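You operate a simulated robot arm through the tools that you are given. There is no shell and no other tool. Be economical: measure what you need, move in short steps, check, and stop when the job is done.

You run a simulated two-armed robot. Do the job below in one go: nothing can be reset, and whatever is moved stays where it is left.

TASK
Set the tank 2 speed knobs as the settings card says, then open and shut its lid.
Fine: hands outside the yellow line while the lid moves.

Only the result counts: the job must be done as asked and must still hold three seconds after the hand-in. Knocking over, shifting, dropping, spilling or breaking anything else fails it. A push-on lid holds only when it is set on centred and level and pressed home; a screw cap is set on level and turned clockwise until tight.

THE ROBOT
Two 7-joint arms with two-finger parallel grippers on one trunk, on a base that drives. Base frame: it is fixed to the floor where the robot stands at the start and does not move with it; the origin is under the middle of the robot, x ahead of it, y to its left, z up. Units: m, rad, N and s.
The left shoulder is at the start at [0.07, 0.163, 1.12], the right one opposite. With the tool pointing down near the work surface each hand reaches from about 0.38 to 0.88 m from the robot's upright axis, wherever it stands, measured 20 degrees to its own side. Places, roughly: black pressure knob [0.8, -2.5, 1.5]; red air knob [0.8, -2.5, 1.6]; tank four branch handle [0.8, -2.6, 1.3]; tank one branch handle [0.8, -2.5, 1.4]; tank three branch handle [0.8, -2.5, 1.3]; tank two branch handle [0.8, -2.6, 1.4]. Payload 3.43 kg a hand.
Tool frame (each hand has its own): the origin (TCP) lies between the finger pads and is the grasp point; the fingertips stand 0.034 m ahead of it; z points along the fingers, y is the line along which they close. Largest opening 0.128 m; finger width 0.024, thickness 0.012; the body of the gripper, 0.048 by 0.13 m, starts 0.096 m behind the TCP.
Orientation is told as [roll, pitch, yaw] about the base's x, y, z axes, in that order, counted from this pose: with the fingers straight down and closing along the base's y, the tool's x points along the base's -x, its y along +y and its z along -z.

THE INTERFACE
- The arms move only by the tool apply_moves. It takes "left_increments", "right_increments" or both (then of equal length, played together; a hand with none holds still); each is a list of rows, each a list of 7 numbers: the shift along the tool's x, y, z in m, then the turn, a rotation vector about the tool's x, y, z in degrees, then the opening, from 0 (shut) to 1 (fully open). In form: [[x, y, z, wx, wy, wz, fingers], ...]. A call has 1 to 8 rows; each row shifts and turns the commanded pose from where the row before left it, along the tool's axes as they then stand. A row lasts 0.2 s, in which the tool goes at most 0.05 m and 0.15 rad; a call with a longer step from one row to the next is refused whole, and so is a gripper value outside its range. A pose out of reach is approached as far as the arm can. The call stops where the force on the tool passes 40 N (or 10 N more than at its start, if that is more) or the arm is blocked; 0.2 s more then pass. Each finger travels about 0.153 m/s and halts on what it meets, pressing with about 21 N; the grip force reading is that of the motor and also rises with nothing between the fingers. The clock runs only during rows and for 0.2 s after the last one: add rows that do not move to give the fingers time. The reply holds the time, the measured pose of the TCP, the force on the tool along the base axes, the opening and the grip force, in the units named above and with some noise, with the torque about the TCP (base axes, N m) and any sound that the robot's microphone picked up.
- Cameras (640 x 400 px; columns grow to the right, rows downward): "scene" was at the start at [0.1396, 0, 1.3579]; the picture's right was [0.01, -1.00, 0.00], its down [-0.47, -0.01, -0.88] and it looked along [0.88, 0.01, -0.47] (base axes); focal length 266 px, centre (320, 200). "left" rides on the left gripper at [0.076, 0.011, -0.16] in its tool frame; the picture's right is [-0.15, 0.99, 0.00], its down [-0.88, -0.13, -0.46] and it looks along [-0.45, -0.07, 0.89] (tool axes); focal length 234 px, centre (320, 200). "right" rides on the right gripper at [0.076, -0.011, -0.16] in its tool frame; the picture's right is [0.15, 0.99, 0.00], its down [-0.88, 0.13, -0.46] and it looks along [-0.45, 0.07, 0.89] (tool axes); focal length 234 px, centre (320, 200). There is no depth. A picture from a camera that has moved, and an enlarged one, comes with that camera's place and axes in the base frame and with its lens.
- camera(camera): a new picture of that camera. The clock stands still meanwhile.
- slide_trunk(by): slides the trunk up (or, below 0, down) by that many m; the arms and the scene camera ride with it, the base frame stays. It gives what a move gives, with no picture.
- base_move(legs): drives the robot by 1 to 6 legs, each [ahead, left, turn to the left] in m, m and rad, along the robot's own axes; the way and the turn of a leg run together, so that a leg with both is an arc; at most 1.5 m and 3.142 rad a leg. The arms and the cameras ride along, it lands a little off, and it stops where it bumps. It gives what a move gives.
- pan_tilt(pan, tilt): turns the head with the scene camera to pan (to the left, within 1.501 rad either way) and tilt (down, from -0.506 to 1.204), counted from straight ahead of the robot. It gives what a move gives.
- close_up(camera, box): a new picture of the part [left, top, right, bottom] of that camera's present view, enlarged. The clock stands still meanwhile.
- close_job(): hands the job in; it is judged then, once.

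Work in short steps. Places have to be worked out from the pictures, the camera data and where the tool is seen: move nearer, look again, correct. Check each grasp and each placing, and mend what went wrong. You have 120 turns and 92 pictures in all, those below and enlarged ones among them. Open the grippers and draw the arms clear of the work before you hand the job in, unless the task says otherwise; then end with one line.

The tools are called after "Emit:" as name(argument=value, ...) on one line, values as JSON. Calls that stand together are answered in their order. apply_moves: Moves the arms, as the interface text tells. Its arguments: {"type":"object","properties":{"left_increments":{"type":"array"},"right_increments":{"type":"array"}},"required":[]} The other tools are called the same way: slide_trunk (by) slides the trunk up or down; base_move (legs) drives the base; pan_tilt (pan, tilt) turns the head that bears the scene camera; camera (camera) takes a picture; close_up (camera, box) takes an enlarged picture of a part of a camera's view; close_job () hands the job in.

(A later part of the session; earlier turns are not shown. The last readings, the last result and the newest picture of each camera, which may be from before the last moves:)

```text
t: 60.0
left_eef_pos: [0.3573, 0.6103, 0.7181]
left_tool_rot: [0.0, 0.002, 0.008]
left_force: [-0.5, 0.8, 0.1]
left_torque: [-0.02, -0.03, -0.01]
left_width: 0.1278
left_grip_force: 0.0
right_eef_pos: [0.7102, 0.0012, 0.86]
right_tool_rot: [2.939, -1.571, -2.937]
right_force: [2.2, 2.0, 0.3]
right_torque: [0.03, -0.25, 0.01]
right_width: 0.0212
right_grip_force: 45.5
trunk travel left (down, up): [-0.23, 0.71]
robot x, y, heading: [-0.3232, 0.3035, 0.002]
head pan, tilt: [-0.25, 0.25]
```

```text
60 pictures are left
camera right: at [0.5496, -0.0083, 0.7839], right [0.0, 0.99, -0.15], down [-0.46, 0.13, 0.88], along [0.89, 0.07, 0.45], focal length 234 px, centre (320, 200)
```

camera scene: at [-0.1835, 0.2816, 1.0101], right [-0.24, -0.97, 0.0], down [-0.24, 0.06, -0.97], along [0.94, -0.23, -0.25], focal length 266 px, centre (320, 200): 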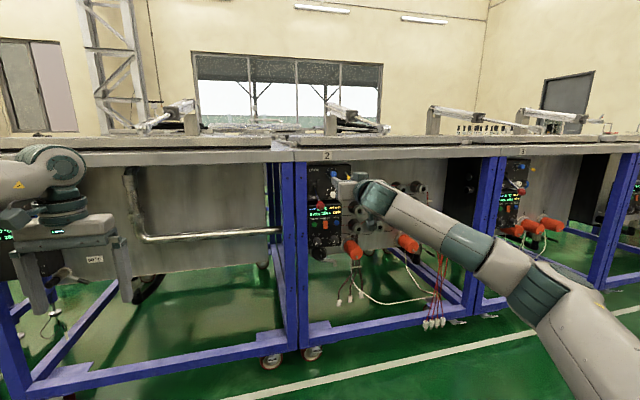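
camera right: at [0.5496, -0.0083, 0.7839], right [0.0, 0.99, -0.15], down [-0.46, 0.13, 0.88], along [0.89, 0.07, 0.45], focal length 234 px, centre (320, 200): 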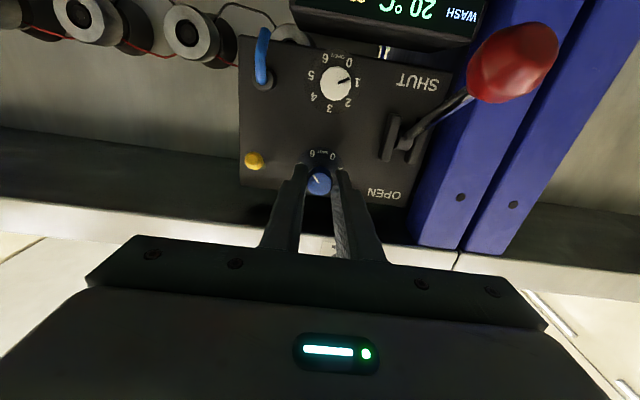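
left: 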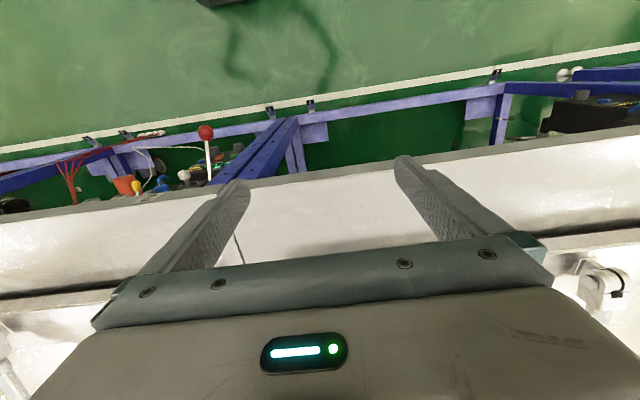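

Knob gripped (21 mm). Turn it counter-clockwise about 48° and check reading and image.

Emit:
apply_moves(right_increments=[[0, 0, 0, 0, 0, -8, 0], [0, 0, 0, 0, 0, -8, 0], [0, 0, 0, 0, 0, -8, 0], [0, 0, 0, 0, 0, -8, 0], [0, 0, 0, 0, 0, -8, 0], [0, 0, 0, 0, 0, -8, 0], [0, 0, 0, 0, 0, 0, 0]])

Emit:
camera(camera="right")

```text
t: 61.6
left_eef_pos: [0.3575, 0.6088, 0.7185]
left_tool_rot: [0.0, 0.0, 0.006]
left_force: [-0.9, 0.2, 0.1]
left_torque: [-0.01, 0.03, 0.02]
left_width: 0.1283
left_grip_force: 0.1
right_eef_pos: [0.7087, 0.0006, 0.8608]
right_tool_rot: [-1.572, -0.729, 1.572]
right_force: [-13.2, 0.5, -4.8]
right_torque: [0.01, 0.03, 0.18]
right_width: 0.0214
right_grip_force: 45.4
trunk travel left (down, up): [-0.23, 0.71]
robot x, y, heading: [-0.3247, 0.306, 0.003]
head pan, tilt: [-0.25, 0.25]
```

```text
59 pictures are left
camera right: at [0.5496, -0.0624, 0.8181], right [0.0, 0.55, -0.83], down [-0.46, 0.74, 0.49], along [0.89, 0.38, 0.25], focal length 234 px, centre (320, 200)
```

right: 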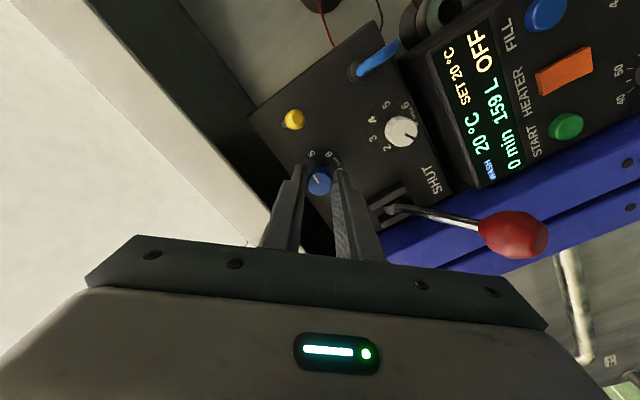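

Turning works (48° ≈ 1 unit). Zoom to read the pointer precisely.

Emit:
close_up(camera="right", box=[280, 130, 360, 210])

```text
5.00 times, centred on (320, 170) of right
camera zoom: at [0.5496, -0.0624, 0.8181], right [0.0, 0.55, -0.83], down [-0.46, 0.74, 0.49], along [0.89, 0.38, 0.25], focal length 1171 px, centre (320, 350)
```

zoom: 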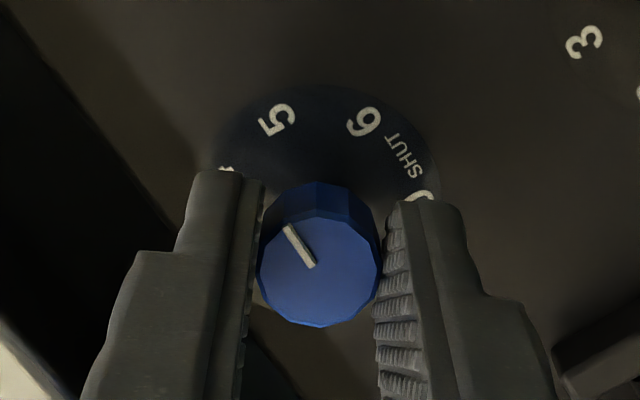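

Pointer reads ≈5.0 now (scale ≈50°/unit). Continue counter-clockwise 64°, with a 1 mm ease back.

Emit:
apply_moves(right_increments=[[0, 0, -0.001, 0, 0, -8, 0], [0, 0, 0, 0, 0, -8, 0], [0, 0, 0, 0, 0, -8, 0], [0, 0, 0, 0, 0, -8, 0], [0, 0, 0, 0, 0, -8, 0], [0, 0, 0, 0, 0, -8, 0], [0, 0, 0, 0, 0, -8, 0], [0, 0, 0, 0, 0, -8, 0]])

Emit:
close_up(camera="right", box=[280, 130, 360, 210])

```text
t: 63.4
left_eef_pos: [0.3577, 0.6122, 0.7165]
left_tool_rot: [-0.002, 0.0, 0.008]
left_force: [-0.3, -0.6, 0.4]
left_torque: [-0.02, 0.04, -0.01]
left_width: 0.128
left_grip_force: 0.1
right_eef_pos: [0.7094, 0.0005, 0.8605]
right_tool_rot: [-1.562, 0.234, 1.583]
right_force: [8.4, 11.8, -8.6]
right_torque: [0.02, -0.25, -0.81]
right_width: 0.0212
right_grip_force: 45.5
right hand out of reach, approached as far as the arm can: row 7, 8
trunk travel left (down, up): [-0.23, 0.71]
robot x, y, heading: [-0.3222, 0.3052, 0.005]
head pan, tilt: [-0.25, 0.25]
```

```text
5.00 times, centred on (320, 170) of right
camera zoom: at [0.5498, -0.0714, 0.8925], right [0.0, -0.37, -0.93], down [-0.47, 0.82, -0.33], along [0.88, 0.43, -0.18], focal length 1171 px, centre (320, 350)
```

zoom: 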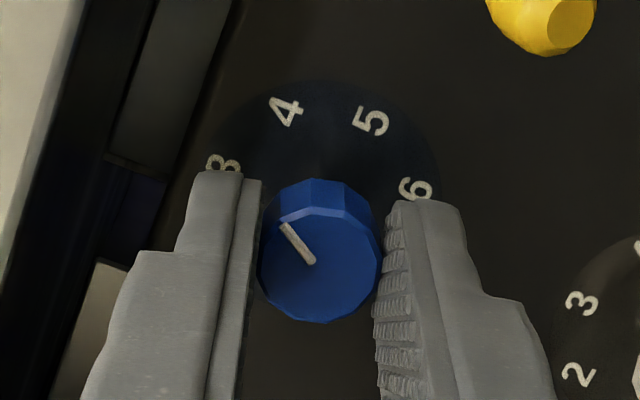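

Wrist roll limit reached; value ≈3.8. Release slightly, withdraw, and roll back to level.

Emit:
apply_moves(right_increments=[[0, 0, 0, 0, 0, 2, 0.2], [0, 0, 0, 0, 0, 0, 0.26], [0, 0, -0.04, 0, 0, 0, 0.26], [0, 0, 0, 0, 0, 8, 0.3], [0, 0, 0, 0, 0, 8, 0.3], [0, 0, 0, 0, 0, 8, 0.3], [0, 0, 0, 0, 0, 8, 0.3], [0, 0, 0, 0, 0, 8, 0.3]])

Emit:
apply_moves(right_increments=[[0, 0, 0, 0, 0, 8, 0.35], [0, 0, 0, 0, 0, 8, 0.35], [0, 0, 0, 0, 0, 8, 0.35], [0, 0, 0, 0, 0, 8, 0.35], [0, 0, 0, 0, 0, 8, 0.35], [0, 0, 0, 0, 0, 8, 0.35], [0, 0, 0, 0, 0, 6, 0.35], [0, 0, 0, 0, 0, 0, 0.35]])

Emit:
close_up(camera="right", box=[240, 60, 400, 220])

```text
t: 65.2
left_eef_pos: [0.3576, 0.6079, 0.7196]
left_tool_rot: [0.001, -0.001, 0.003]
left_force: [-0.2, 0.5, -0.4]
left_torque: [0.0, 0.02, 0.0]
left_width: 0.1279
left_grip_force: 0.1
right_eef_pos: [0.6872, -0.0122, 0.873]
right_tool_rot: [-1.573, -0.504, 1.571]
right_force: [-0.1, 0.2, 0.0]
right_torque: [-0.02, 0.0, -0.01]
right_width: 0.0385
right_grip_force: 0.0
right hand out of reach, approached as far as the arm can: row 3
trunk travel left (down, up): [-0.23, 0.71]
robot x, y, heading: [-0.3237, 0.3075, 0.006]
head pan, tilt: [-0.25, 0.25]
```

```text
t: 67.0
left_eef_pos: [0.3573, 0.609, 0.7175]
left_tool_rot: [0.0, 0.0, 0.004]
left_force: [0.5, -0.4, -0.9]
left_torque: [0.01, -0.01, 0.0]
left_width: 0.1281
left_grip_force: 0.1
right_eef_pos: [0.687, -0.0109, 0.8742]
right_tool_rot: [-1.589, -1.447, 1.587]
right_force: [-0.3, 0.7, 0.3]
right_torque: [-0.04, 0.01, -0.01]
right_width: 0.0449
right_grip_force: 0.0
trunk travel left (down, up): [-0.23, 0.71]
robot x, y, heading: [-0.3251, 0.3075, 0.005]
head pan, tilt: [-0.25, 0.25]
```

```text
2.50 times, centred on (320, 140) of right
camera zoom: at [0.5263, -0.0301, 0.8001], right [0.0, 0.96, -0.27], down [-0.46, 0.24, 0.86], along [0.89, 0.12, 0.44], focal length 585 px, centre (320, 350)
```

zoom: 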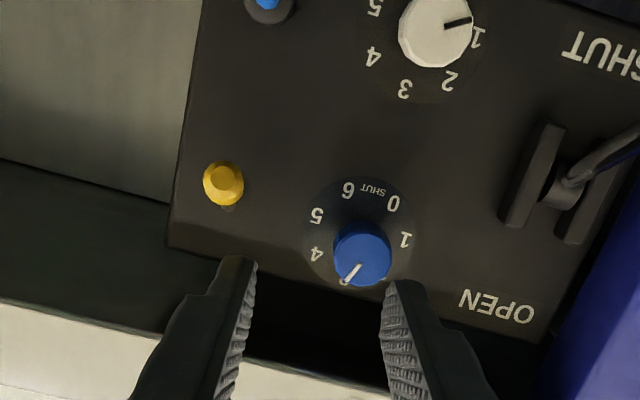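

Value now ≈3.3. Level the roll, recentre at y=0.001, z=0.8605, and re-grip.

Emit:
apply_moves(right_increments=[[0, 0, 0, 0, 0, 7, 0.35], [0.0135, 0.012, 0, 0, 0, 0, 0.35], [0, 0, 0.01, 0, 0, 0, 0.35], [0, 0, 0.012, 0, 0, 0, 0.35], [0, 0, 0, 0, 0, 0, 0.2], [0, 0, 0, 0, 0, 0, 0.1], [0, 0, 0, 0, 0, 0, 0.0], [0, 0, 0, 0, 0, 0, 0.0]])

Emit:
close_up(camera="right", box=[270, 120, 370, 220])

```text
t: 68.8
left_eef_pos: [0.3577, 0.6095, 0.7184]
left_tool_rot: [0.001, -0.001, 0.007]
left_force: [0.8, 0.7, 0.6]
left_torque: [0.01, -0.01, 0.0]
left_width: 0.1279
left_grip_force: 0.0
right_eef_pos: [0.7107, 0.0024, 0.8605]
right_tool_rot: [-1.978, -1.565, 1.976]
right_force: [0.4, 1.5, -0.3]
right_torque: [-0.01, -0.16, 0.39]
right_width: 0.0212
right_grip_force: 45.2
trunk travel left (down, up): [-0.23, 0.71]
robot x, y, heading: [-0.3244, 0.3074, 0.007]
head pan, tilt: [-0.25, 0.25]
```

```text
4.00 times, centred on (320, 170) of right
camera zoom: at [0.55, -0.0084, 0.7847], right [0.0, 0.99, -0.15], down [-0.46, 0.14, 0.88], along [0.89, 0.07, 0.45], focal length 937 px, centre (320, 320)
```

zoom: 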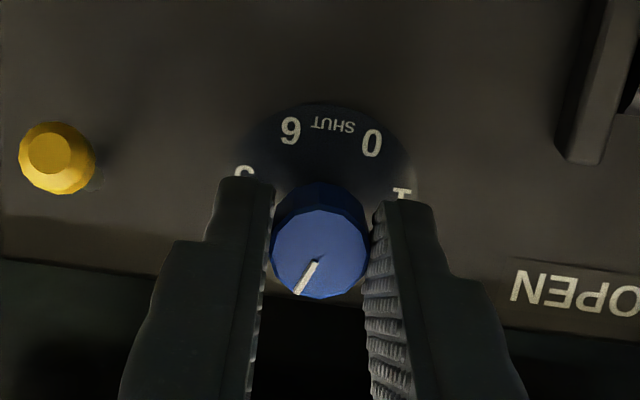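

Pointer now at +17° from vertical (≈3.35). Position 2 is −50°, so turn 67° counter-clockwise.

Emit:
apply_moves(right_increments=[[0, 0, 0, 0, 0, -8.4, 0], [0, 0, 0, 0, 0, -8.4, 0], [0, 0, 0, 0, 0, -8.4, 0], [0, 0, 0, 0, 0, -8.4, 0], [0, 0, 0, 0, 0, -8.4, 0], [0, 0, 0, 0, 0, -8.4, 0], [0, 0, 0, 0, 0, -8.4, 0], [0, 0, 0, 0, 0, -8.2, 0]])

Emit:
apply_moves(right_increments=[[0, 0, 0, 0, 0, 0, 0.1], [0, 0, 0, 0, 0, 0, 0.25], [0, 0, -0.02, 0, 0, 0, 0.28], [0, 0, -0.02, 0, 0, 0, 0.28], [0, 0, 0, 0, 0, 0, 0.28]])

Emit:
close_up(camera="right", box=[260, 100, 380, 220])

```text
t: 70.6
left_eef_pos: [0.3581, 0.6099, 0.7176]
left_tool_rot: [-0.002, 0.0, 0.007]
left_force: [0.1, 0.3, 0.1]
left_torque: [0.01, 0.01, -0.01]
left_width: 0.1283
left_grip_force: 0.1
right_eef_pos: [0.7091, -0.0002, 0.8606]
right_tool_rot: [-1.574, -0.392, 1.571]
right_force: [27.7, 1.9, 18.9]
right_torque: [0.01, -0.2, -0.1]
right_width: 0.0209
right_grip_force: 45.1
trunk travel left (down, up): [-0.23, 0.71]
robot x, y, heading: [-0.322, 0.3064, 0.01]
head pan, tilt: [-0.25, 0.25]
```

```text
t: 71.8
left_eef_pos: [0.3582, 0.6088, 0.7197]
left_tool_rot: [-0.001, -0.001, 0.007]
left_force: [-0.8, 0.6, -0.1]
left_torque: [0.01, 0.01, -0.01]
left_width: 0.1281
left_grip_force: 0.1
right_eef_pos: [0.6677, -0.0027, 0.8596]
right_tool_rot: [-1.573, -0.396, 1.571]
right_force: [-0.3, -0.1, -0.1]
right_torque: [-0.01, -0.01, 0.01]
right_width: 0.0358
right_grip_force: 0.1
trunk travel left (down, up): [-0.23, 0.71]
robot x, y, heading: [-0.3246, 0.3017, 0.003]
head pan, tilt: [-0.25, 0.25]
```

```text
3.33 times, centred on (320, 160) of right
camera zoom: at [0.5084, -0.0743, 0.8407], right [0.0, 0.25, -0.97], down [-0.46, 0.86, 0.22], along [0.89, 0.44, 0.11], focal length 781 px, centre (320, 333)
```

zoom: 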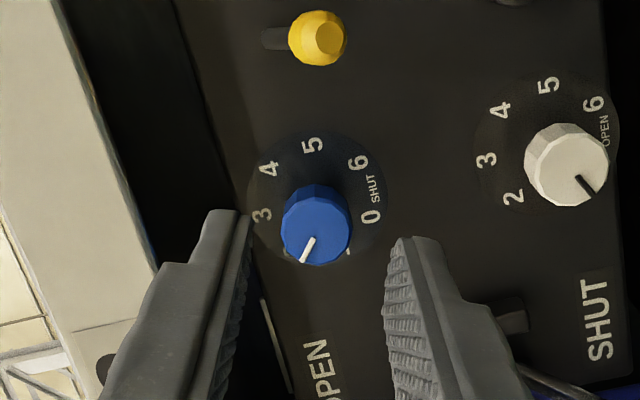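

Blue reads ≈2.0. White reads ≈0.55, needs ≈172° clockwise. Withdraw, roll level, and lower the trunk 75 mm to the white knob.

Emit:
apply_moves(right_increments=[[0, 0, -0.04, 0, 0, 0, 0.3], [0, 0, -0.01, 0, 0, 8.4, 0.3], [0, 0, 0, 0, 0, 8.4, 0.3], [0, 0, 0, 0, 0, 8.4, 0.3], [0, 0, 0, 0, 0, 8.4, 0.3], [0, 0, 0, 0, 0, 8.4, 0.3], [0, 0, 0, 0, 0, 8.4, 0.3], [0, 0, 0, 0, 0, 8.4, 0.3]])

Emit:
slide_trunk(by=-0.074)

Emit:
camera(camera="right")

Emit:
close_up(camera="scene", box=[290, 110, 390, 210])

```text
t: 73.6
left_eef_pos: [0.3574, 0.6093, 0.7183]
left_tool_rot: [0.0, 0.0, 0.005]
left_force: [-0.1, -0.2, 0.3]
left_torque: [0.01, 0.01, 0.0]
left_width: 0.128
left_grip_force: 0.1
right_eef_pos: [0.6188, -0.0005, 0.8609]
right_tool_rot: [-1.584, -1.425, 1.583]
right_force: [0.2, -0.5, -0.6]
right_torque: [0.01, 0.03, -0.03]
right_width: 0.0382
right_grip_force: 0.1
trunk travel left (down, up): [-0.23, 0.71]
robot x, y, heading: [-0.3224, 0.3067, 0.006]
head pan, tilt: [-0.25, 0.25]
```

```text
t: 74.7
left_eef_pos: [0.357, 0.6097, 0.6447]
left_tool_rot: [0.001, 0.0, 0.007]
left_force: [-1.0, -0.7, 0.5]
left_torque: [-0.03, -0.01, -0.02]
left_width: 0.1281
left_grip_force: 0.0
right_eef_pos: [0.6193, 0.0004, 0.7866]
right_tool_rot: [-1.588, -1.423, 1.587]
right_force: [-0.2, -0.5, 1.0]
right_torque: [0.04, 0.01, 0.0]
right_width: 0.0382
right_grip_force: 0.1
trunk travel left (down, up): [-0.156, 0.784]
robot x, y, heading: [-0.3237, 0.3105, 0.004]
head pan, tilt: [-0.25, 0.25]
```

```text
53 pictures are left
camera right: at [0.4591, -0.0207, 0.713], right [0.0, 0.96, -0.29], down [-0.46, 0.26, 0.85], along [0.89, 0.13, 0.44], focal length 234 px, centre (320, 200)
```

right: 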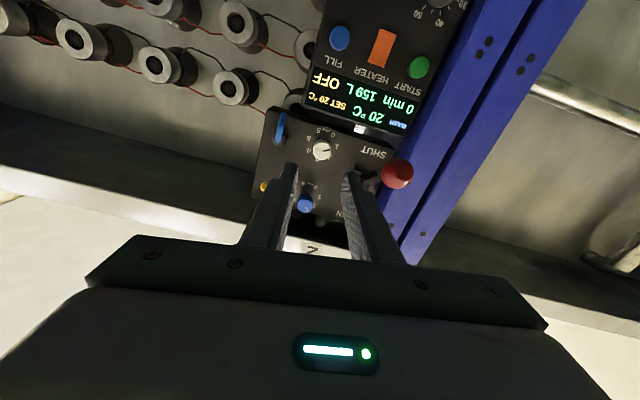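

```text
4.00 times, centred on (340, 160) of scene
camera zoom: at [-0.1838, 0.2817, 0.9363], right [-0.24, -0.97, 0.0], down [-0.24, 0.06, -0.97], along [0.94, -0.23, -0.25], focal length 1065 px, centre (240, 360)
```

zoom: 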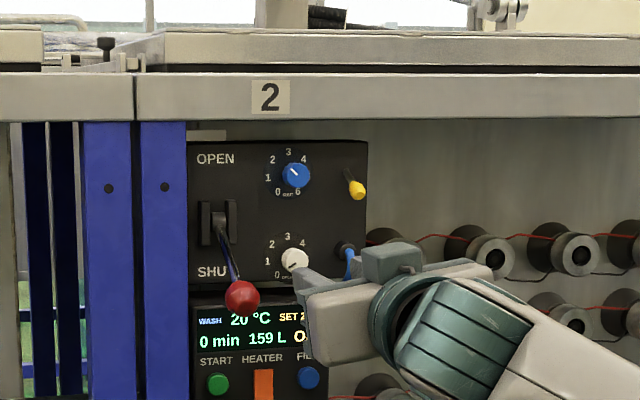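

Blue pointer confirmed at 2. White knob ≈(0.727, 0.001, 0.785); a box below limits finger room, so enter with roll −35° and a narrow opening.

Emit:
apply_moves(right_increments=[[0.0015, 0, 0, 0, 0, -8.4, 0.24], [0, 0, 0, 0, 0, -8.4, 0.24], [0, 0, 0, 0, 0, -8.4, 0.24], [0, 0, 0.04, 0, 0, -1.4, 0.24], [0, 0, 0.02, 0, 0, 0, 0.24], [0, 0, 0, 0, 0, 0, 0.24]])

Emit:
camera(camera="right")

```text
t: 76.1
left_eef_pos: [0.3584, 0.6088, 0.6451]
left_tool_rot: [0.001, 0.0, 0.004]
left_force: [0.5, 0.2, 0.4]
left_torque: [-0.01, 0.01, -0.02]
left_width: 0.128
left_grip_force: 0.1
right_eef_pos: [0.6796, 0.0021, 0.7861]
right_tool_rot: [-1.573, -0.958, 1.574]
right_force: [-0.7, 0.9, -0.1]
right_torque: [0.0, 0.01, -0.02]
right_width: 0.0309
right_grip_force: 0.1
trunk travel left (down, up): [-0.156, 0.784]
robot x, y, heading: [-0.3176, 0.3052, 0.007]
head pan, tilt: [-0.25, 0.25]
```

```text
51 pictures are left
camera right: at [0.5193, -0.0492, 0.7296], right [0.0, 0.72, -0.69], down [-0.46, 0.61, 0.64], along [0.89, 0.31, 0.33], focal length 234 px, centre (320, 200)
```

right: 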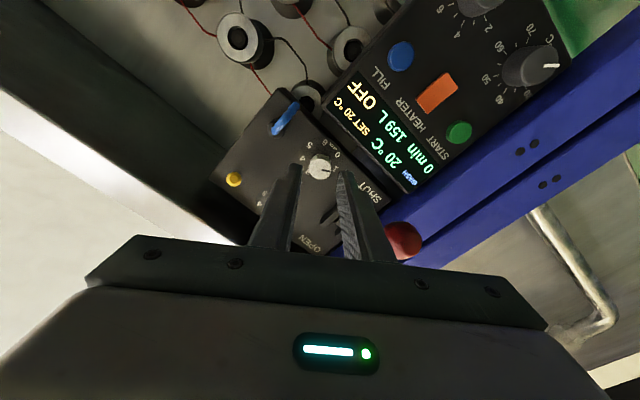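

Centre slightly and advance 31 mm, then close on the white knob.

Emit:
apply_moves(right_increments=[[0.002, 0.0003, 0.0, 0, 0, 0, 0.24], [0, 0, 0.02, 0, 0, 0, 0.24], [0, 0, 0.01, 0, 0, 0, 0.24], [0, 0, 0, 0, 0, 0, 0.1], [0, 0, 0, 0, 0, 0, 0], [0, 0, 0, 0, 0, 0, 0]])

Emit:
close_up(camera="right", box=[260, 100, 420, 260])

```text
t: 77.5
left_eef_pos: [0.3566, 0.609, 0.6459]
left_tool_rot: [-0.001, -0.001, 0.005]
left_force: [-0.2, 0.0, 0.7]
left_torque: [0.02, 0.01, 0.01]
left_width: 0.1281
left_grip_force: 0.1
right_eef_pos: [0.7104, 0.0002, 0.7831]
right_tool_rot: [-1.572, -0.958, 1.574]
right_force: [-9.0, 1.7, -4.1]
right_torque: [0.0, 0.21, 0.37]
right_width: 0.0214
right_grip_force: 45.4
trunk travel left (down, up): [-0.156, 0.784]
robot x, y, heading: [-0.3233, 0.3042, 0.005]
head pan, tilt: [-0.25, 0.25]
```

```text
2.50 times, centred on (340, 180) of right
camera zoom: at [0.5504, -0.0507, 0.7272], right [0.0, 0.73, -0.69], down [-0.46, 0.61, 0.64], along [0.89, 0.31, 0.33], focal length 585 px, centre (270, 250)
```

zoom: 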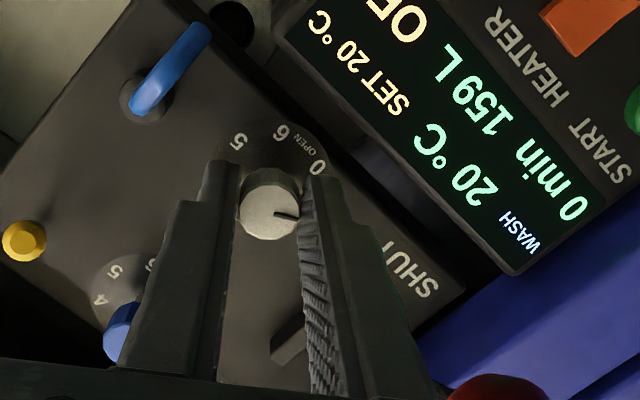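

Gripped. Turn clockwise 64° and check.

Emit:
apply_moves(right_increments=[[0, 0, -0.0005, 0, 0, 8.4, 0], [0, 0, 0, 0, 0, 8.4, 0], [0, 0, 0, 0, 0, 8.4, 0], [0, 0, 0, 0, 0, 8.4, 0], [0, 0, 0, 0, 0, 8.4, 0], [0, 0, 0, 0, 0, 8.4, 0], [0, 0, 0, 0, 0, 8.4, 0], [0, 0, 0, 0, 0, 0, 0]])

Emit:
camera(camera="right")

```text
t: 79.3
left_eef_pos: [0.3584, 0.6115, 0.6438]
left_tool_rot: [-0.003, 0.0, 0.008]
left_force: [-1.3, 0.8, 0.1]
left_torque: [-0.01, 0.0, 0.04]
left_width: 0.1282
left_grip_force: 0.0
right_eef_pos: [0.7106, 0.0035, 0.7836]
right_tool_rot: [1.579, -1.157, -1.574]
right_force: [26.2, 13.4, 9.4]
right_torque: [-0.03, 0.02, 0.19]
right_width: 0.0216
right_grip_force: 44.7
trunk travel left (down, up): [-0.156, 0.784]
robot x, y, heading: [-0.3189, 0.3047, 0.006]
head pan, tilt: [-0.25, 0.25]
```

```text
49 pictures are left
camera right: at [0.5504, 0.0239, 0.7085], right [0.0, 0.96, 0.26], down [-0.46, -0.24, 0.86], along [0.89, -0.12, 0.44], focal length 234 px, centre (320, 200)
```

right: 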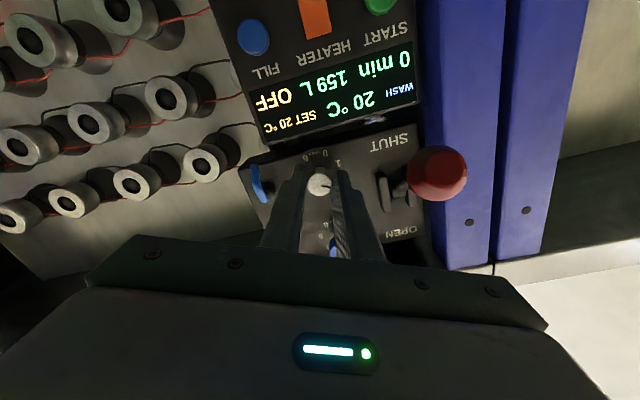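

Roll +24° now; continue 25° more with a slight forward ease.

Emit:
apply_moves(right_increments=[[0, -0.001, 0.001, 0, 0, 8.4, 0], [0, 0, 0, 0, 0, 8.4, 0], [0, 0, 0, 0, 0, 8.4, 0], [0, 0, 0, 0, 0, 0, 0]])

Emit:
close_up(camera="right", box=[260, 120, 380, 240])

```text
t: 80.3
left_eef_pos: [0.3585, 0.6118, 0.6434]
left_tool_rot: [-0.002, 0.0, 0.007]
left_force: [0.1, -0.1, 0.1]
left_torque: [0.0, -0.01, 0.01]
left_width: 0.1281
left_grip_force: 0.0
right_eef_pos: [0.7107, 0.0028, 0.7835]
right_tool_rot: [1.573, -0.718, -1.568]
right_force: [15.4, 22.7, 8.1]
right_torque: [-0.04, 0.32, 0.77]
right_width: 0.0214
right_grip_force: 45.1
trunk travel left (down, up): [-0.156, 0.784]
robot x, y, heading: [-0.3204, 0.3084, 0.002]
head pan, tilt: [-0.25, 0.25]
```

```text
3.33 times, centred on (320, 180) of right
camera zoom: at [0.5501, 0.054, 0.7248], right [0.0, 0.76, 0.65], down [-0.46, -0.58, 0.68], along [0.89, -0.29, 0.35], focal length 781 px, centre (320, 267)
```

zoom: 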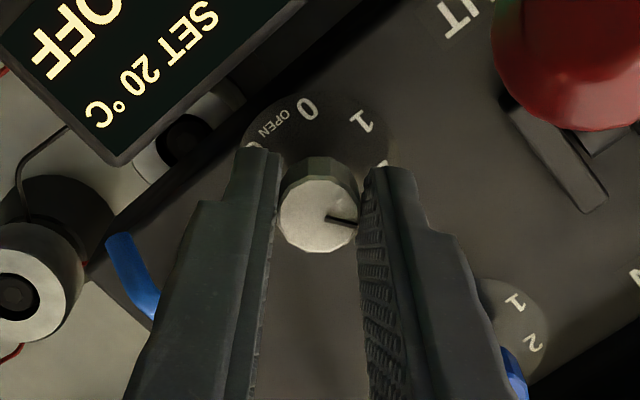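

Reads ≈2.4. Release, withdraw, roll back to −35° for another bite.

Emit:
apply_moves(right_increments=[[0, 0, 0, 0, 0, 0, 0.1], [0, 0, 0, 0, 0, 0, 0.22], [0, 0, -0.02, 0, 0, 0, 0.22], [0, 0, -0.02, 0, 0, 0, 0.24], [0, 0, 0, 0, 0, -8.4, 0.24], [0, 0, 0, 0, 0, -8.4, 0.24], [0, 0, 0, 0, 0, -8.4, 0.24], [0, 0, 0, 0, 0, -8.4, 0.24]])

Emit:
apply_moves(right_increments=[[0, 0, 0, 0, 0, -8.4, 0.24], [0, 0, 0, 0, 0, -8.4, 0.24], [0, 0, 0, 0, 0, -8.4, 0.24], [0, 0, 0, 0, 0, -8.4, 0.24], [0, 0, 0, 0, 0, -8.4, 0.24], [0, 0, 0, 0, 0, -8.4, 0.24], [0, 0, 0, 0, 0, 0, 0.24]])

Emit:
close_up(camera="right", box=[260, 100, 380, 220])

```text
t: 82.1
left_eef_pos: [0.3575, 0.6098, 0.6438]
left_tool_rot: [0.001, 0.002, 0.004]
left_force: [-0.8, 1.3, -0.7]
left_torque: [0.01, 0.03, 0.03]
left_width: 0.128
left_grip_force: 0.0
right_eef_pos: [0.6705, -0.0019, 0.781]
right_tool_rot: [1.578, -1.304, -1.579]
right_force: [-0.4, -0.8, 0.4]
right_torque: [0.0, -0.01, 0.02]
right_width: 0.0305
right_grip_force: 0.0
trunk travel left (down, up): [-0.156, 0.784]
robot x, y, heading: [-0.3227, 0.3103, 0.008]
head pan, tilt: [-0.25, 0.25]
```

```text
t: 83.7
left_eef_pos: [0.358, 0.609, 0.6438]
left_tool_rot: [0.0, 0.0, 0.006]
left_force: [-0.8, 0.5, -0.6]
left_torque: [0.0, -0.02, -0.01]
left_width: 0.1283
left_grip_force: 0.1
right_eef_pos: [0.6703, -0.0021, 0.7825]
right_tool_rot: [-1.575, -0.957, 1.573]
right_force: [0.4, -0.4, -0.7]
right_torque: [0.03, -0.01, 0.0]
right_width: 0.0307
right_grip_force: 0.0
trunk travel left (down, up): [-0.156, 0.784]
robot x, y, heading: [-0.3238, 0.3079, 0.009]
head pan, tilt: [-0.25, 0.25]
```

```text
3.33 times, centred on (320, 160) of right
camera zoom: at [0.5094, -0.0537, 0.7269], right [0.0, 0.72, -0.69], down [-0.46, 0.61, 0.64], along [0.89, 0.31, 0.33], focal length 781 px, centre (320, 333)
```

zoom: 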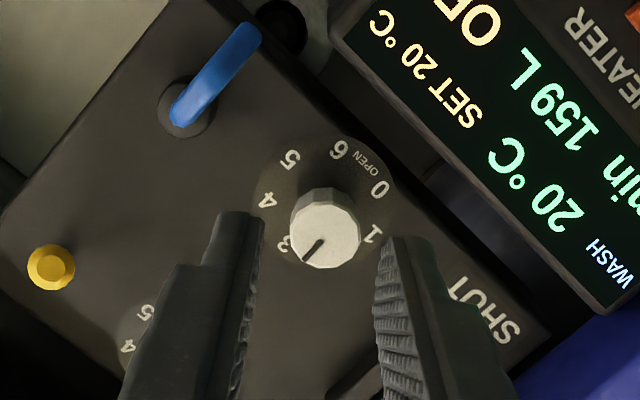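

White now at ≈2.95 after release. Recentre (+3.6 mm y, +1.5 mm z), re-grip and turn +52°.

Emit:
apply_moves(right_increments=[[-0.0033, 0.0021, 0.0, 0, 0, 0, 0.24], [0, 0, 0.02, 0, 0, 0, 0.24], [0, 0, 0.02, 0, 0, 0, 0.24], [0, 0, 0, 0, 0, 0, 0.1], [0, 0, 0, 0, 0, 0, 0], [0, 0, 0, 0, 0, 0, 0]])

Emit:
apply_moves(right_increments=[[0, 0, 0, 0, 0, 8.4, 0], [0, 0, 0, 0, 0, 8.4, 0], [0, 0, 0, 0, 0, 8.4, 0], [0, 0, 0, 0, 0, 8.4, 0], [0, 0, 0, 0, 0, 8.4, 0], [0, 0, 0, 0, 0, 8.4, 0], [0, 0, 0, 0, 0, 2, 0]])

Emit:
close_up(camera="right", box=[260, 120, 380, 240])

```text
t: 85.1
left_eef_pos: [0.3568, 0.6092, 0.6452]
left_tool_rot: [0.0, -0.001, 0.005]
left_force: [-0.7, -0.4, 0.0]
left_torque: [-0.01, 0.0, 0.0]
left_width: 0.1278
left_grip_force: 0.0
right_eef_pos: [0.7077, 0.0013, 0.7839]
right_tool_rot: [-1.575, -0.957, 1.573]
right_force: [-17.7, 3.5, -7.2]
right_torque: [0.02, 0.41, 0.14]
right_width: 0.0217
right_grip_force: 45.4
trunk travel left (down, up): [-0.156, 0.784]
robot x, y, heading: [-0.322, 0.3025, 0.005]
head pan, tilt: [-0.25, 0.25]
```

```text
t: 86.7
left_eef_pos: [0.3582, 0.6093, 0.6459]
left_tool_rot: [-0.001, -0.003, 0.005]
left_force: [0.2, -0.1, -1.0]
left_torque: [-0.03, 0.02, -0.02]
left_width: 0.1281
left_grip_force: 0.2
right_eef_pos: [0.7084, 0.0024, 0.785]
right_tool_rot: [1.58, -1.267, -1.58]
right_force: [-26.8, 3.8, -8.7]
right_torque: [-0.03, 0.6, 0.45]
right_width: 0.0219
right_grip_force: 44.3
trunk travel left (down, up): [-0.156, 0.784]
robot x, y, heading: [-0.3219, 0.3035, 0.008]
head pan, tilt: [-0.25, 0.25]
```

```text
3.33 times, centred on (320, 180) of right
camera zoom: at [0.5488, 0.0155, 0.7089], right [0.0, 0.99, 0.16], down [-0.46, -0.14, 0.88], along [0.89, -0.07, 0.45], focal length 781 px, centre (320, 267)
```

zoom: 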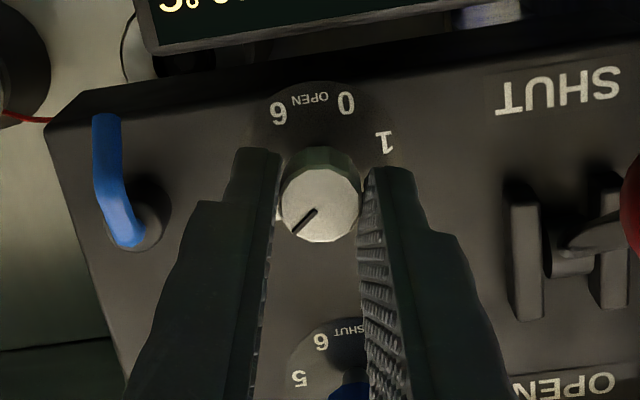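

Pointer at +51° → 4.0. Relieve the push first, then release gently and withdraw straight.

Emit:
apply_moves(right_increments=[[0.001, 0, -0.002, 0, 0, 0, 0], [0, 0, 0, 0, 0, 0, 0]])

Emit:
apply_moves(right_increments=[[0, 0, 0, 0, 0, 0, 0.17], [0, 0, 0, 0, 0, 0, 0.24], [0, 0, 0, 0, 0, 0, 0.28], [0, 0, -0.02, 0, 0, 0, 0.28], [0, 0, -0.03, 0, 0, 0, 0.28], [0, 0, 0, 0, 0, 0, 0.28]])

Emit:
close_up(camera="right", box=[250, 90, 400, 240])

```text
t: 87.3
left_eef_pos: [0.359, 0.6091, 0.6439]
left_tool_rot: [0.0, 0.001, 0.006]
left_force: [-1.3, 0.0, 0.2]
left_torque: [-0.01, 0.0, -0.02]
left_width: 0.1278
left_grip_force: 0.0
right_eef_pos: [0.7088, 0.0024, 0.7838]
right_tool_rot: [1.586, -1.268, -1.587]
right_force: [26.5, -4.8, 11.4]
right_torque: [0.03, -0.09, 0.28]
right_width: 0.0217
right_grip_force: 45.3
trunk travel left (down, up): [-0.156, 0.784]
robot x, y, heading: [-0.3235, 0.3038, 0.007]
head pan, tilt: [-0.25, 0.25]
```

```text
t: 88.7
left_eef_pos: [0.3573, 0.6088, 0.6447]
left_tool_rot: [0.0, 0.001, 0.008]
left_force: [-0.7, -0.7, -0.6]
left_torque: [-0.05, -0.03, 0.01]
left_width: 0.1278
left_grip_force: 0.0
right_eef_pos: [0.6569, 0.0026, 0.7841]
right_tool_rot: [1.577, -1.27, -1.58]
right_force: [0.2, -0.2, -0.5]
right_torque: [0.01, -0.03, 0.02]
right_width: 0.0359
right_grip_force: 0.1
trunk travel left (down, up): [-0.156, 0.784]
robot x, y, heading: [-0.3199, 0.3047, 0.006]
head pan, tilt: [-0.25, 0.25]
```

```text
2.67 times, centred on (325, 165) of right
camera zoom: at [0.4966, 0.0163, 0.7073], right [0.0, 0.99, 0.15], down [-0.46, -0.14, 0.88], along [0.89, -0.07, 0.45], focal length 624 px, centre (307, 293)
```

zoom: 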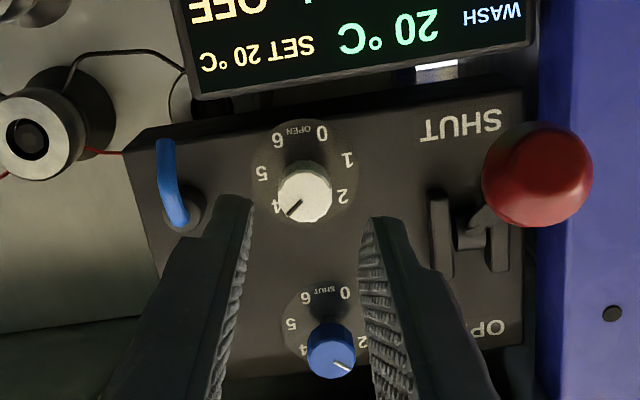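

White looks on 4 and blue near 2. Enlarge each for a precise reading, from a withdrawn pose.

Emit:
apply_moves(right_increments=[[0, 0, -0.04, 0, 0, 0, 0.28], [0, 0, -0.03, 0, 0, -8, 0.28], [0, 0, 0, 0, 0, -8, 0.28], [0, 0, 0, 0, 0, 0, 0.28]])

Emit:
close_up(camera="right", box=[280, 100, 360, 180])

Emit:
close_up(camera="scene", box=[335, 140, 375, 180])

```text
t: 89.7
left_eef_pos: [0.3577, 0.6088, 0.6444]
left_tool_rot: [-0.001, 0.0, 0.005]
left_force: [0.0, -0.4, 0.3]
left_torque: [0.0, 0.01, 0.01]
left_width: 0.1281
left_grip_force: 0.1
right_eef_pos: [0.5867, 0.0046, 0.7845]
right_tool_rot: [1.504, -1.552, -1.505]
right_force: [0.0, -0.6, 1.0]
right_torque: [0.02, 0.02, 0.0]
right_width: 0.036
right_grip_force: 0.0
trunk travel left (down, up): [-0.156, 0.784]
robot x, y, heading: [-0.3231, 0.3019, 0.006]
head pan, tilt: [-0.25, 0.25]
```

```text
5.00 times, centred on (320, 140) of right
camera zoom: at [0.4276, -0.0047, 0.7081], right [0.0, 0.99, -0.12], down [-0.45, 0.11, 0.88], along [0.89, 0.06, 0.45], focal length 1171 px, centre (320, 500)
```

zoom: 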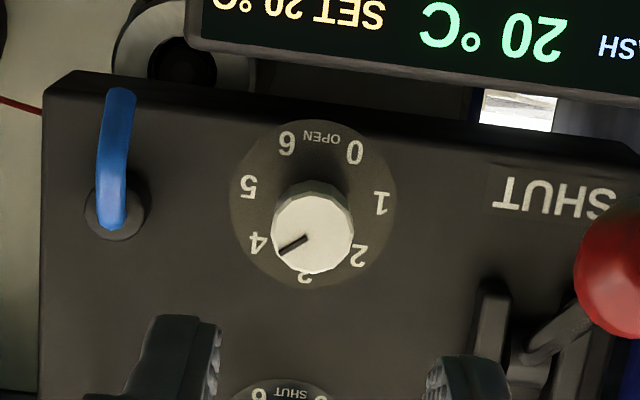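

```text
10.00 times, centred on (355, 160) of scene
camera zoom: at [-0.1835, 0.2817, 0.9362], right [-0.24, -0.97, 0.0], down [-0.24, 0.06, -0.97], along [0.94, -0.23, -0.25], focal length 2663 px, centre (-30, 600)
```

zoom: 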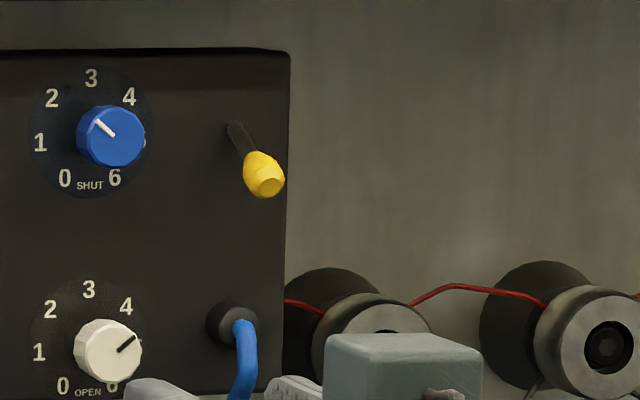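

White ≈4.0, blue ≈2.0: both set. Before working the lid I look for the yellow line: back off, raise the trunk and look down onto tank 2.

Emit:
base_move(legs=[[-0.06, 0, 0]])

Emit:
slide_trunk(by=0.6)

Emit:
pan_tilt(pan=-0.3, tilt=0.5)

Emit:
close_up(camera="scene", box=[160, 60, 480, 260])

```text
t: 90.7
left_eef_pos: [0.2972, 0.6089, 0.6469]
left_tool_rot: [0.001, 0.001, 0.005]
left_force: [0.6, -0.1, 0.4]
left_torque: [-0.03, -0.04, -0.01]
left_width: 0.128
left_grip_force: 0.1
right_eef_pos: [0.5271, 0.0029, 0.785]
right_tool_rot: [1.549, -1.548, -1.549]
right_force: [0.1, 0.4, -0.5]
right_torque: [-0.02, 0.05, -0.04]
right_width: 0.0357
right_grip_force: 0.0
trunk travel left (down, up): [-0.156, 0.784]
robot x, y, heading: [-0.3797, 0.3042, 0.01]
head pan, tilt: [-0.25, 0.25]
```

```text
refused: 0.6 is not a number from -0.4 to 0.4
```

```text
t: 91.4
left_eef_pos: [0.2981, 0.6088, 0.6456]
left_tool_rot: [0.001, 0.001, 0.006]
left_force: [-0.6, -0.1, 0.5]
left_torque: [0.01, -0.02, 0.01]
left_width: 0.1281
left_grip_force: 0.0
right_eef_pos: [0.5285, 0.0028, 0.7845]
right_tool_rot: [1.525, -1.549, -1.525]
right_force: [-0.3, -1.1, 0.0]
right_torque: [0.0, -0.01, 0.02]
right_width: 0.0357
right_grip_force: 0.1
trunk travel left (down, up): [-0.156, 0.784]
robot x, y, heading: [-0.3842, 0.3044, 0.008]
head pan, tilt: [-0.3, 0.499]
```

```text
2.00 times, centred on (320, 160) of scene
camera zoom: at [-0.2469, 0.2775, 0.9132], right [-0.29, -0.96, 0.0], down [-0.46, 0.14, -0.88], along [0.84, -0.26, -0.48], focal length 533 px, centre (320, 280)
```

zoom: 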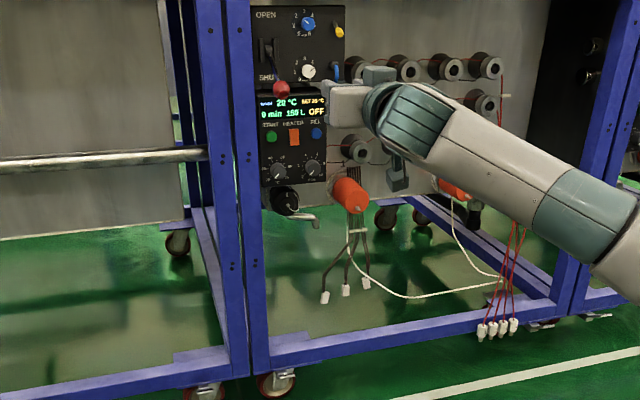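

Raise the trunk within its step limit and look again.

Emit:
slide_trunk(by=0.4)

Emit:
slide_trunk(by=0.35)

Emit:
pan_tilt(pan=-0.3, tilt=0.45)

Emit:
camera(camera="scene")

```text
t: 95.3
left_eef_pos: [0.2988, 0.61, 1.0442]
left_tool_rot: [0.0, 0.001, 0.005]
left_force: [-0.4, -0.8, 0.4]
left_torque: [0.02, 0.0, 0.01]
left_width: 0.1278
left_grip_force: 0.1
right_eef_pos: [0.5278, 0.0027, 1.1849]
right_tool_rot: [1.519, -1.549, -1.517]
right_force: [0.5, 0.5, -0.5]
right_torque: [-0.01, -0.04, 0.03]
right_width: 0.0358
right_grip_force: 0.0
trunk travel left (down, up): [-0.556, 0.384]
robot x, y, heading: [-0.3838, 0.3062, 0.004]
head pan, tilt: [-0.3, 0.499]
```

```text
t: 98.7
left_eef_pos: [0.3, 0.6079, 1.3952]
left_tool_rot: [-0.001, 0.001, 0.005]
left_force: [-0.5, -0.8, 0.5]
left_torque: [0.02, 0.0, -0.02]
left_width: 0.1278
left_grip_force: 0.0
right_eef_pos: [0.5282, 0.003, 1.5341]
right_tool_rot: [1.521, -1.546, -1.52]
right_force: [-0.5, -0.6, -0.2]
right_torque: [0.01, -0.01, 0.03]
right_width: 0.0356
right_grip_force: 0.1
trunk travel left (down, up): [-0.906, 0.034]
robot x, y, heading: [-0.3841, 0.3056, 0.004]
head pan, tilt: [-0.3, 0.499]
```

```text
t: 99.3
left_eef_pos: [0.2978, 0.61, 1.3947]
left_tool_rot: [0.0, 0.0, 0.005]
left_force: [-0.8, -1.3, 0.3]
left_torque: [0.04, 0.01, 0.0]
left_width: 0.1279
left_grip_force: 0.0
right_eef_pos: [0.5279, 0.0032, 1.5351]
right_tool_rot: [1.527, -1.549, -1.523]
right_force: [-0.5, 0.1, 0.8]
right_torque: [-0.01, -0.02, 0.05]
right_width: 0.0362
right_grip_force: 0.0
trunk travel left (down, up): [-0.906, 0.034]
robot x, y, heading: [-0.3804, 0.3094, 0.005]
head pan, tilt: [-0.3, 0.45]
```

```text
41 pictures are left
camera scene: at [-0.2458, 0.2772, 1.6675], right [-0.29, -0.96, 0.0], down [-0.42, 0.13, -0.9], along [0.86, -0.26, -0.44], focal length 266 px, centre (320, 200)
```

scene: 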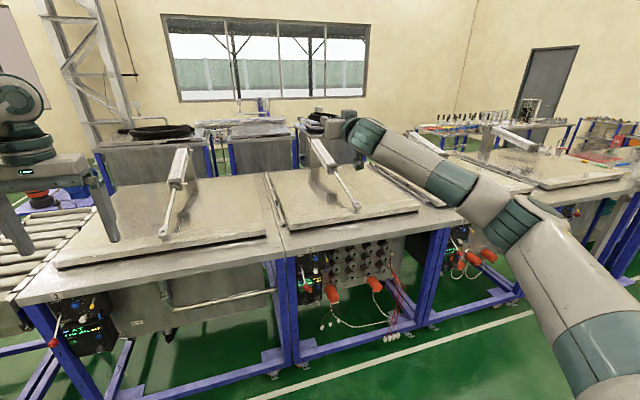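

Emit:
close_up(camera="scene", box=[255, 120, 475, 260])

```text
2.86 times, centred on (365, 190) of scene
camera zoom: at [-0.2458, 0.2772, 1.6675], right [-0.29, -0.96, 0.0], down [-0.42, 0.13, -0.9], along [0.86, -0.26, -0.44], focal length 761 px, centre (191, 229)
```

zoom: 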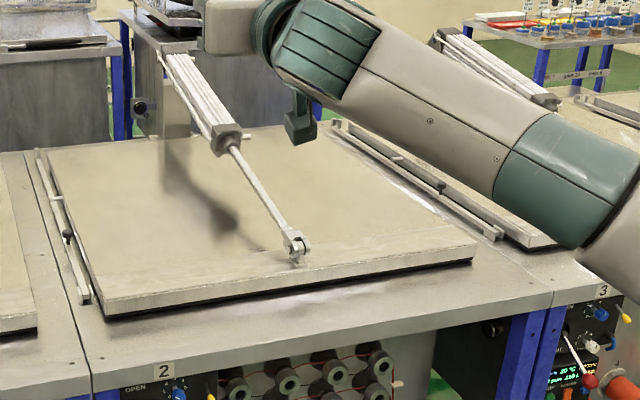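

No line on the bench top; check the floor line's colour and place.

Emit:
close_up(camera="scene", box=[240, 330, 380, 400])

Emit:
pan_tilt(pan=0.2, tilt=1.1)

Emit:
camera(camera="scene")

```text
4.57 times, centred on (310, 365) of scene
camera zoom: at [-0.2458, 0.2772, 1.6675], right [-0.29, -0.96, 0.0], down [-0.42, 0.13, -0.9], along [0.86, -0.26, -0.44], focal length 1217 px, centre (366, -554)
```

zoom: 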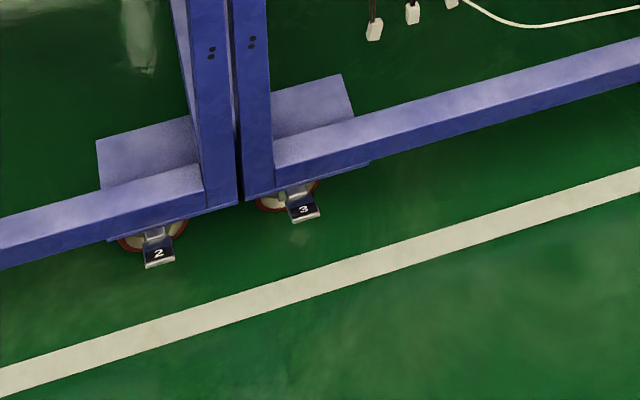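

```text
t: 100.3
left_eef_pos: [0.2975, 0.6081, 1.3944]
left_tool_rot: [-0.001, 0.0, 0.004]
left_force: [-0.3, -0.3, 0.7]
left_torque: [0.02, 0.0, -0.04]
left_width: 0.128
left_grip_force: 0.1
right_eef_pos: [0.5283, 0.0037, 1.5352]
right_tool_rot: [1.529, -1.547, -1.527]
right_force: [0.2, 0.1, 0.0]
right_torque: [0.01, 0.01, 0.01]
right_width: 0.036
right_grip_force: 0.0
trunk travel left (down, up): [-0.906, 0.034]
robot x, y, heading: [-0.3818, 0.3052, 0.005]
head pan, tilt: [0.201, 1.1]
```

```text
38 pictures are left
camera scene: at [-0.272, 0.3168, 1.6154], right [0.2, -0.98, 0.0], down [-0.87, -0.18, -0.45], along [0.44, 0.09, -0.89], focal length 266 px, centre (320, 200)
```

scene: 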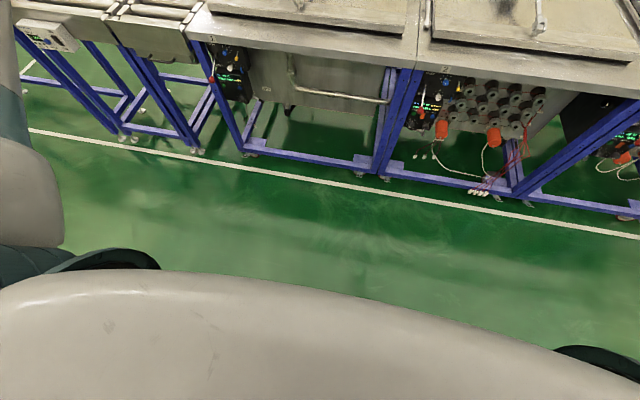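

The only painted line runs on the floor at x≈0.66, just ahead of the bench; I'll keep the hand's TCP outside it (x<0.64), work the lever by the fingertips only, and withdraw at once. Shift base, lower the trunk, close the fingers.

Emit:
base_move(legs=[[0.05, 0.068, 0]])

Emit:
slide_trunk(by=-0.4)

Emit:
slide_trunk(by=-0.395)

Emit:
apply_moves(right_increments=[[0, 0, 0, 0, 0, 0, 0.1], [0, 0, 0, 0, 0, 0, 0], [0, 0, 0, 0, 0, 0, 0]])

Emit:
pan_tilt(pan=-0.3, tilt=0.0)

Emit:
camera(camera="right")

Emit:
camera(camera="scene")

```text
t: 101.4
left_eef_pos: [0.3437, 0.667, 1.3998]
left_tool_rot: [0.004, -0.004, 0.002]
left_force: [-0.3, -1.6, 0.2]
left_torque: [0.07, -0.01, 0.0]
left_width: 0.1282
left_grip_force: 0.1
right_eef_pos: [0.5713, 0.0594, 1.5368]
right_tool_rot: [1.668, -1.544, -1.669]
right_force: [-0.7, -0.4, -0.3]
right_torque: [-0.02, 0.0, 0.07]
right_width: 0.0358
right_grip_force: 0.1
trunk travel left (down, up): [-0.906, 0.034]
robot x, y, heading: [-0.3354, 0.369, 0.002]
head pan, tilt: [0.201, 1.1]
```

```text
t: 105.3
left_eef_pos: [0.3487, 0.6721, 0.9952]
left_tool_rot: [-0.001, -0.002, 0.002]
left_force: [-1.0, 0.1, -0.4]
left_torque: [0.03, 0.02, -0.02]
left_width: 0.1282
left_grip_force: 0.0
right_eef_pos: [0.5771, 0.0674, 1.1344]
right_tool_rot: [1.543, -1.546, -1.545]
right_force: [-0.3, 0.4, -0.3]
right_torque: [0.01, 0.02, 0.0]
right_width: 0.0357
right_grip_force: 0.0
trunk travel left (down, up): [-0.506, 0.434]
robot x, y, heading: [-0.3337, 0.3694, -0.001]
head pan, tilt: [0.201, 1.1]
```

```text
t: 109.0
left_eef_pos: [0.3469, 0.6736, 0.5997]
left_tool_rot: [-0.001, -0.002, 0.002]
left_force: [-1.0, 0.7, 0.0]
left_torque: [0.02, 0.02, -0.02]
left_width: 0.1284
left_grip_force: 0.0
right_eef_pos: [0.5769, 0.0675, 0.7394]
right_tool_rot: [1.543, -1.547, -1.544]
right_force: [0.0, -0.5, -0.1]
right_torque: [-0.01, 0.01, 0.0]
right_width: 0.036
right_grip_force: 0.1
trunk travel left (down, up): [-0.111, 0.829]
robot x, y, heading: [-0.3312, 0.3721, -0.001]
head pan, tilt: [0.201, 1.1]
```

```text
t: 109.8
left_eef_pos: [0.3477, 0.6729, 0.6003]
left_tool_rot: [0.001, -0.002, -0.001]
left_force: [0.0, -0.3, 0.3]
left_torque: [-0.04, -0.01, -0.01]
left_width: 0.1281
left_grip_force: 0.0
right_eef_pos: [0.5763, 0.0671, 0.7385]
right_tool_rot: [1.532, -1.549, -1.536]
right_force: [-1.0, 0.2, -0.1]
right_torque: [0.0, -0.03, -0.03]
right_width: 0.0001
right_grip_force: 21.1
trunk travel left (down, up): [-0.111, 0.829]
robot x, y, heading: [-0.3309, 0.3717, 0.002]
head pan, tilt: [0.201, 1.1]
```

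```text
t: 111.2
left_eef_pos: [0.3482, 0.673, 0.5997]
left_tool_rot: [0.001, 0.001, 0.001]
left_force: [-0.4, 0.0, -1.0]
left_torque: [0.02, 0.01, 0.0]
left_width: 0.1281
left_grip_force: 0.0
right_eef_pos: [0.5771, 0.0677, 0.7391]
right_tool_rot: [1.535, -1.55, -1.537]
right_force: [-0.4, 0.3, -0.3]
right_torque: [0.01, -0.02, 0.01]
right_width: 0.0001
right_grip_force: 21.4
trunk travel left (down, up): [-0.111, 0.829]
robot x, y, heading: [-0.3327, 0.37, 0.002]
head pan, tilt: [-0.3, 0.0]
```

```text
37 pictures are left
camera right: at [0.4164, 0.0589, 0.6635], right [0.0, 0.99, -0.12], down [-0.45, 0.11, 0.88], along [0.89, 0.05, 0.45], focal length 234 px, centre (320, 200)
```

right: 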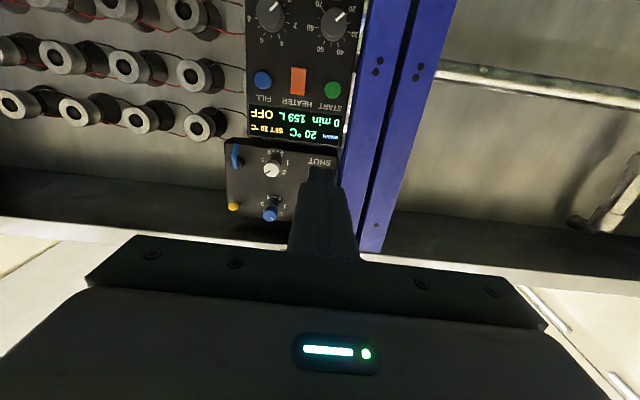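

```text
36 pictures are left
camera scene: at [-0.1985, 0.3438, 0.9141], right [-0.29, -0.96, 0.0], down [0.0, 0.0, -1.0], along [0.96, -0.29, 0.0], focal length 266 px, centre (320, 200)
```

scene: 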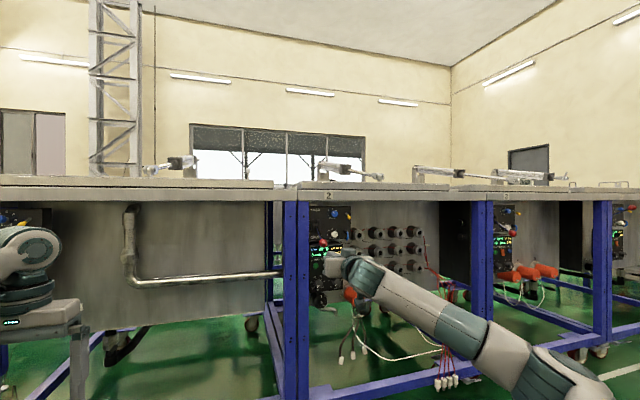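

Check the ball versus fingertips in the level scene view.

Emit:
close_up(camera="scene", box=[295, 185, 375, 275])

```text
4.44 times, centred on (335, 230) of scene
camera zoom: at [-0.1985, 0.3438, 0.9141], right [-0.29, -0.96, 0.0], down [0.0, 0.0, -1.0], along [0.96, -0.29, 0.0], focal length 1184 px, centre (253, 67)
```

zoom: 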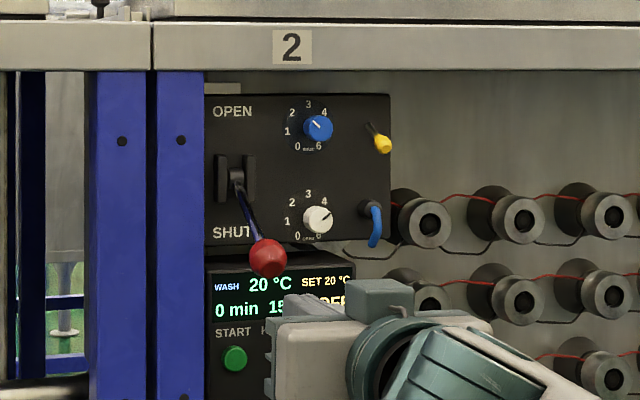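

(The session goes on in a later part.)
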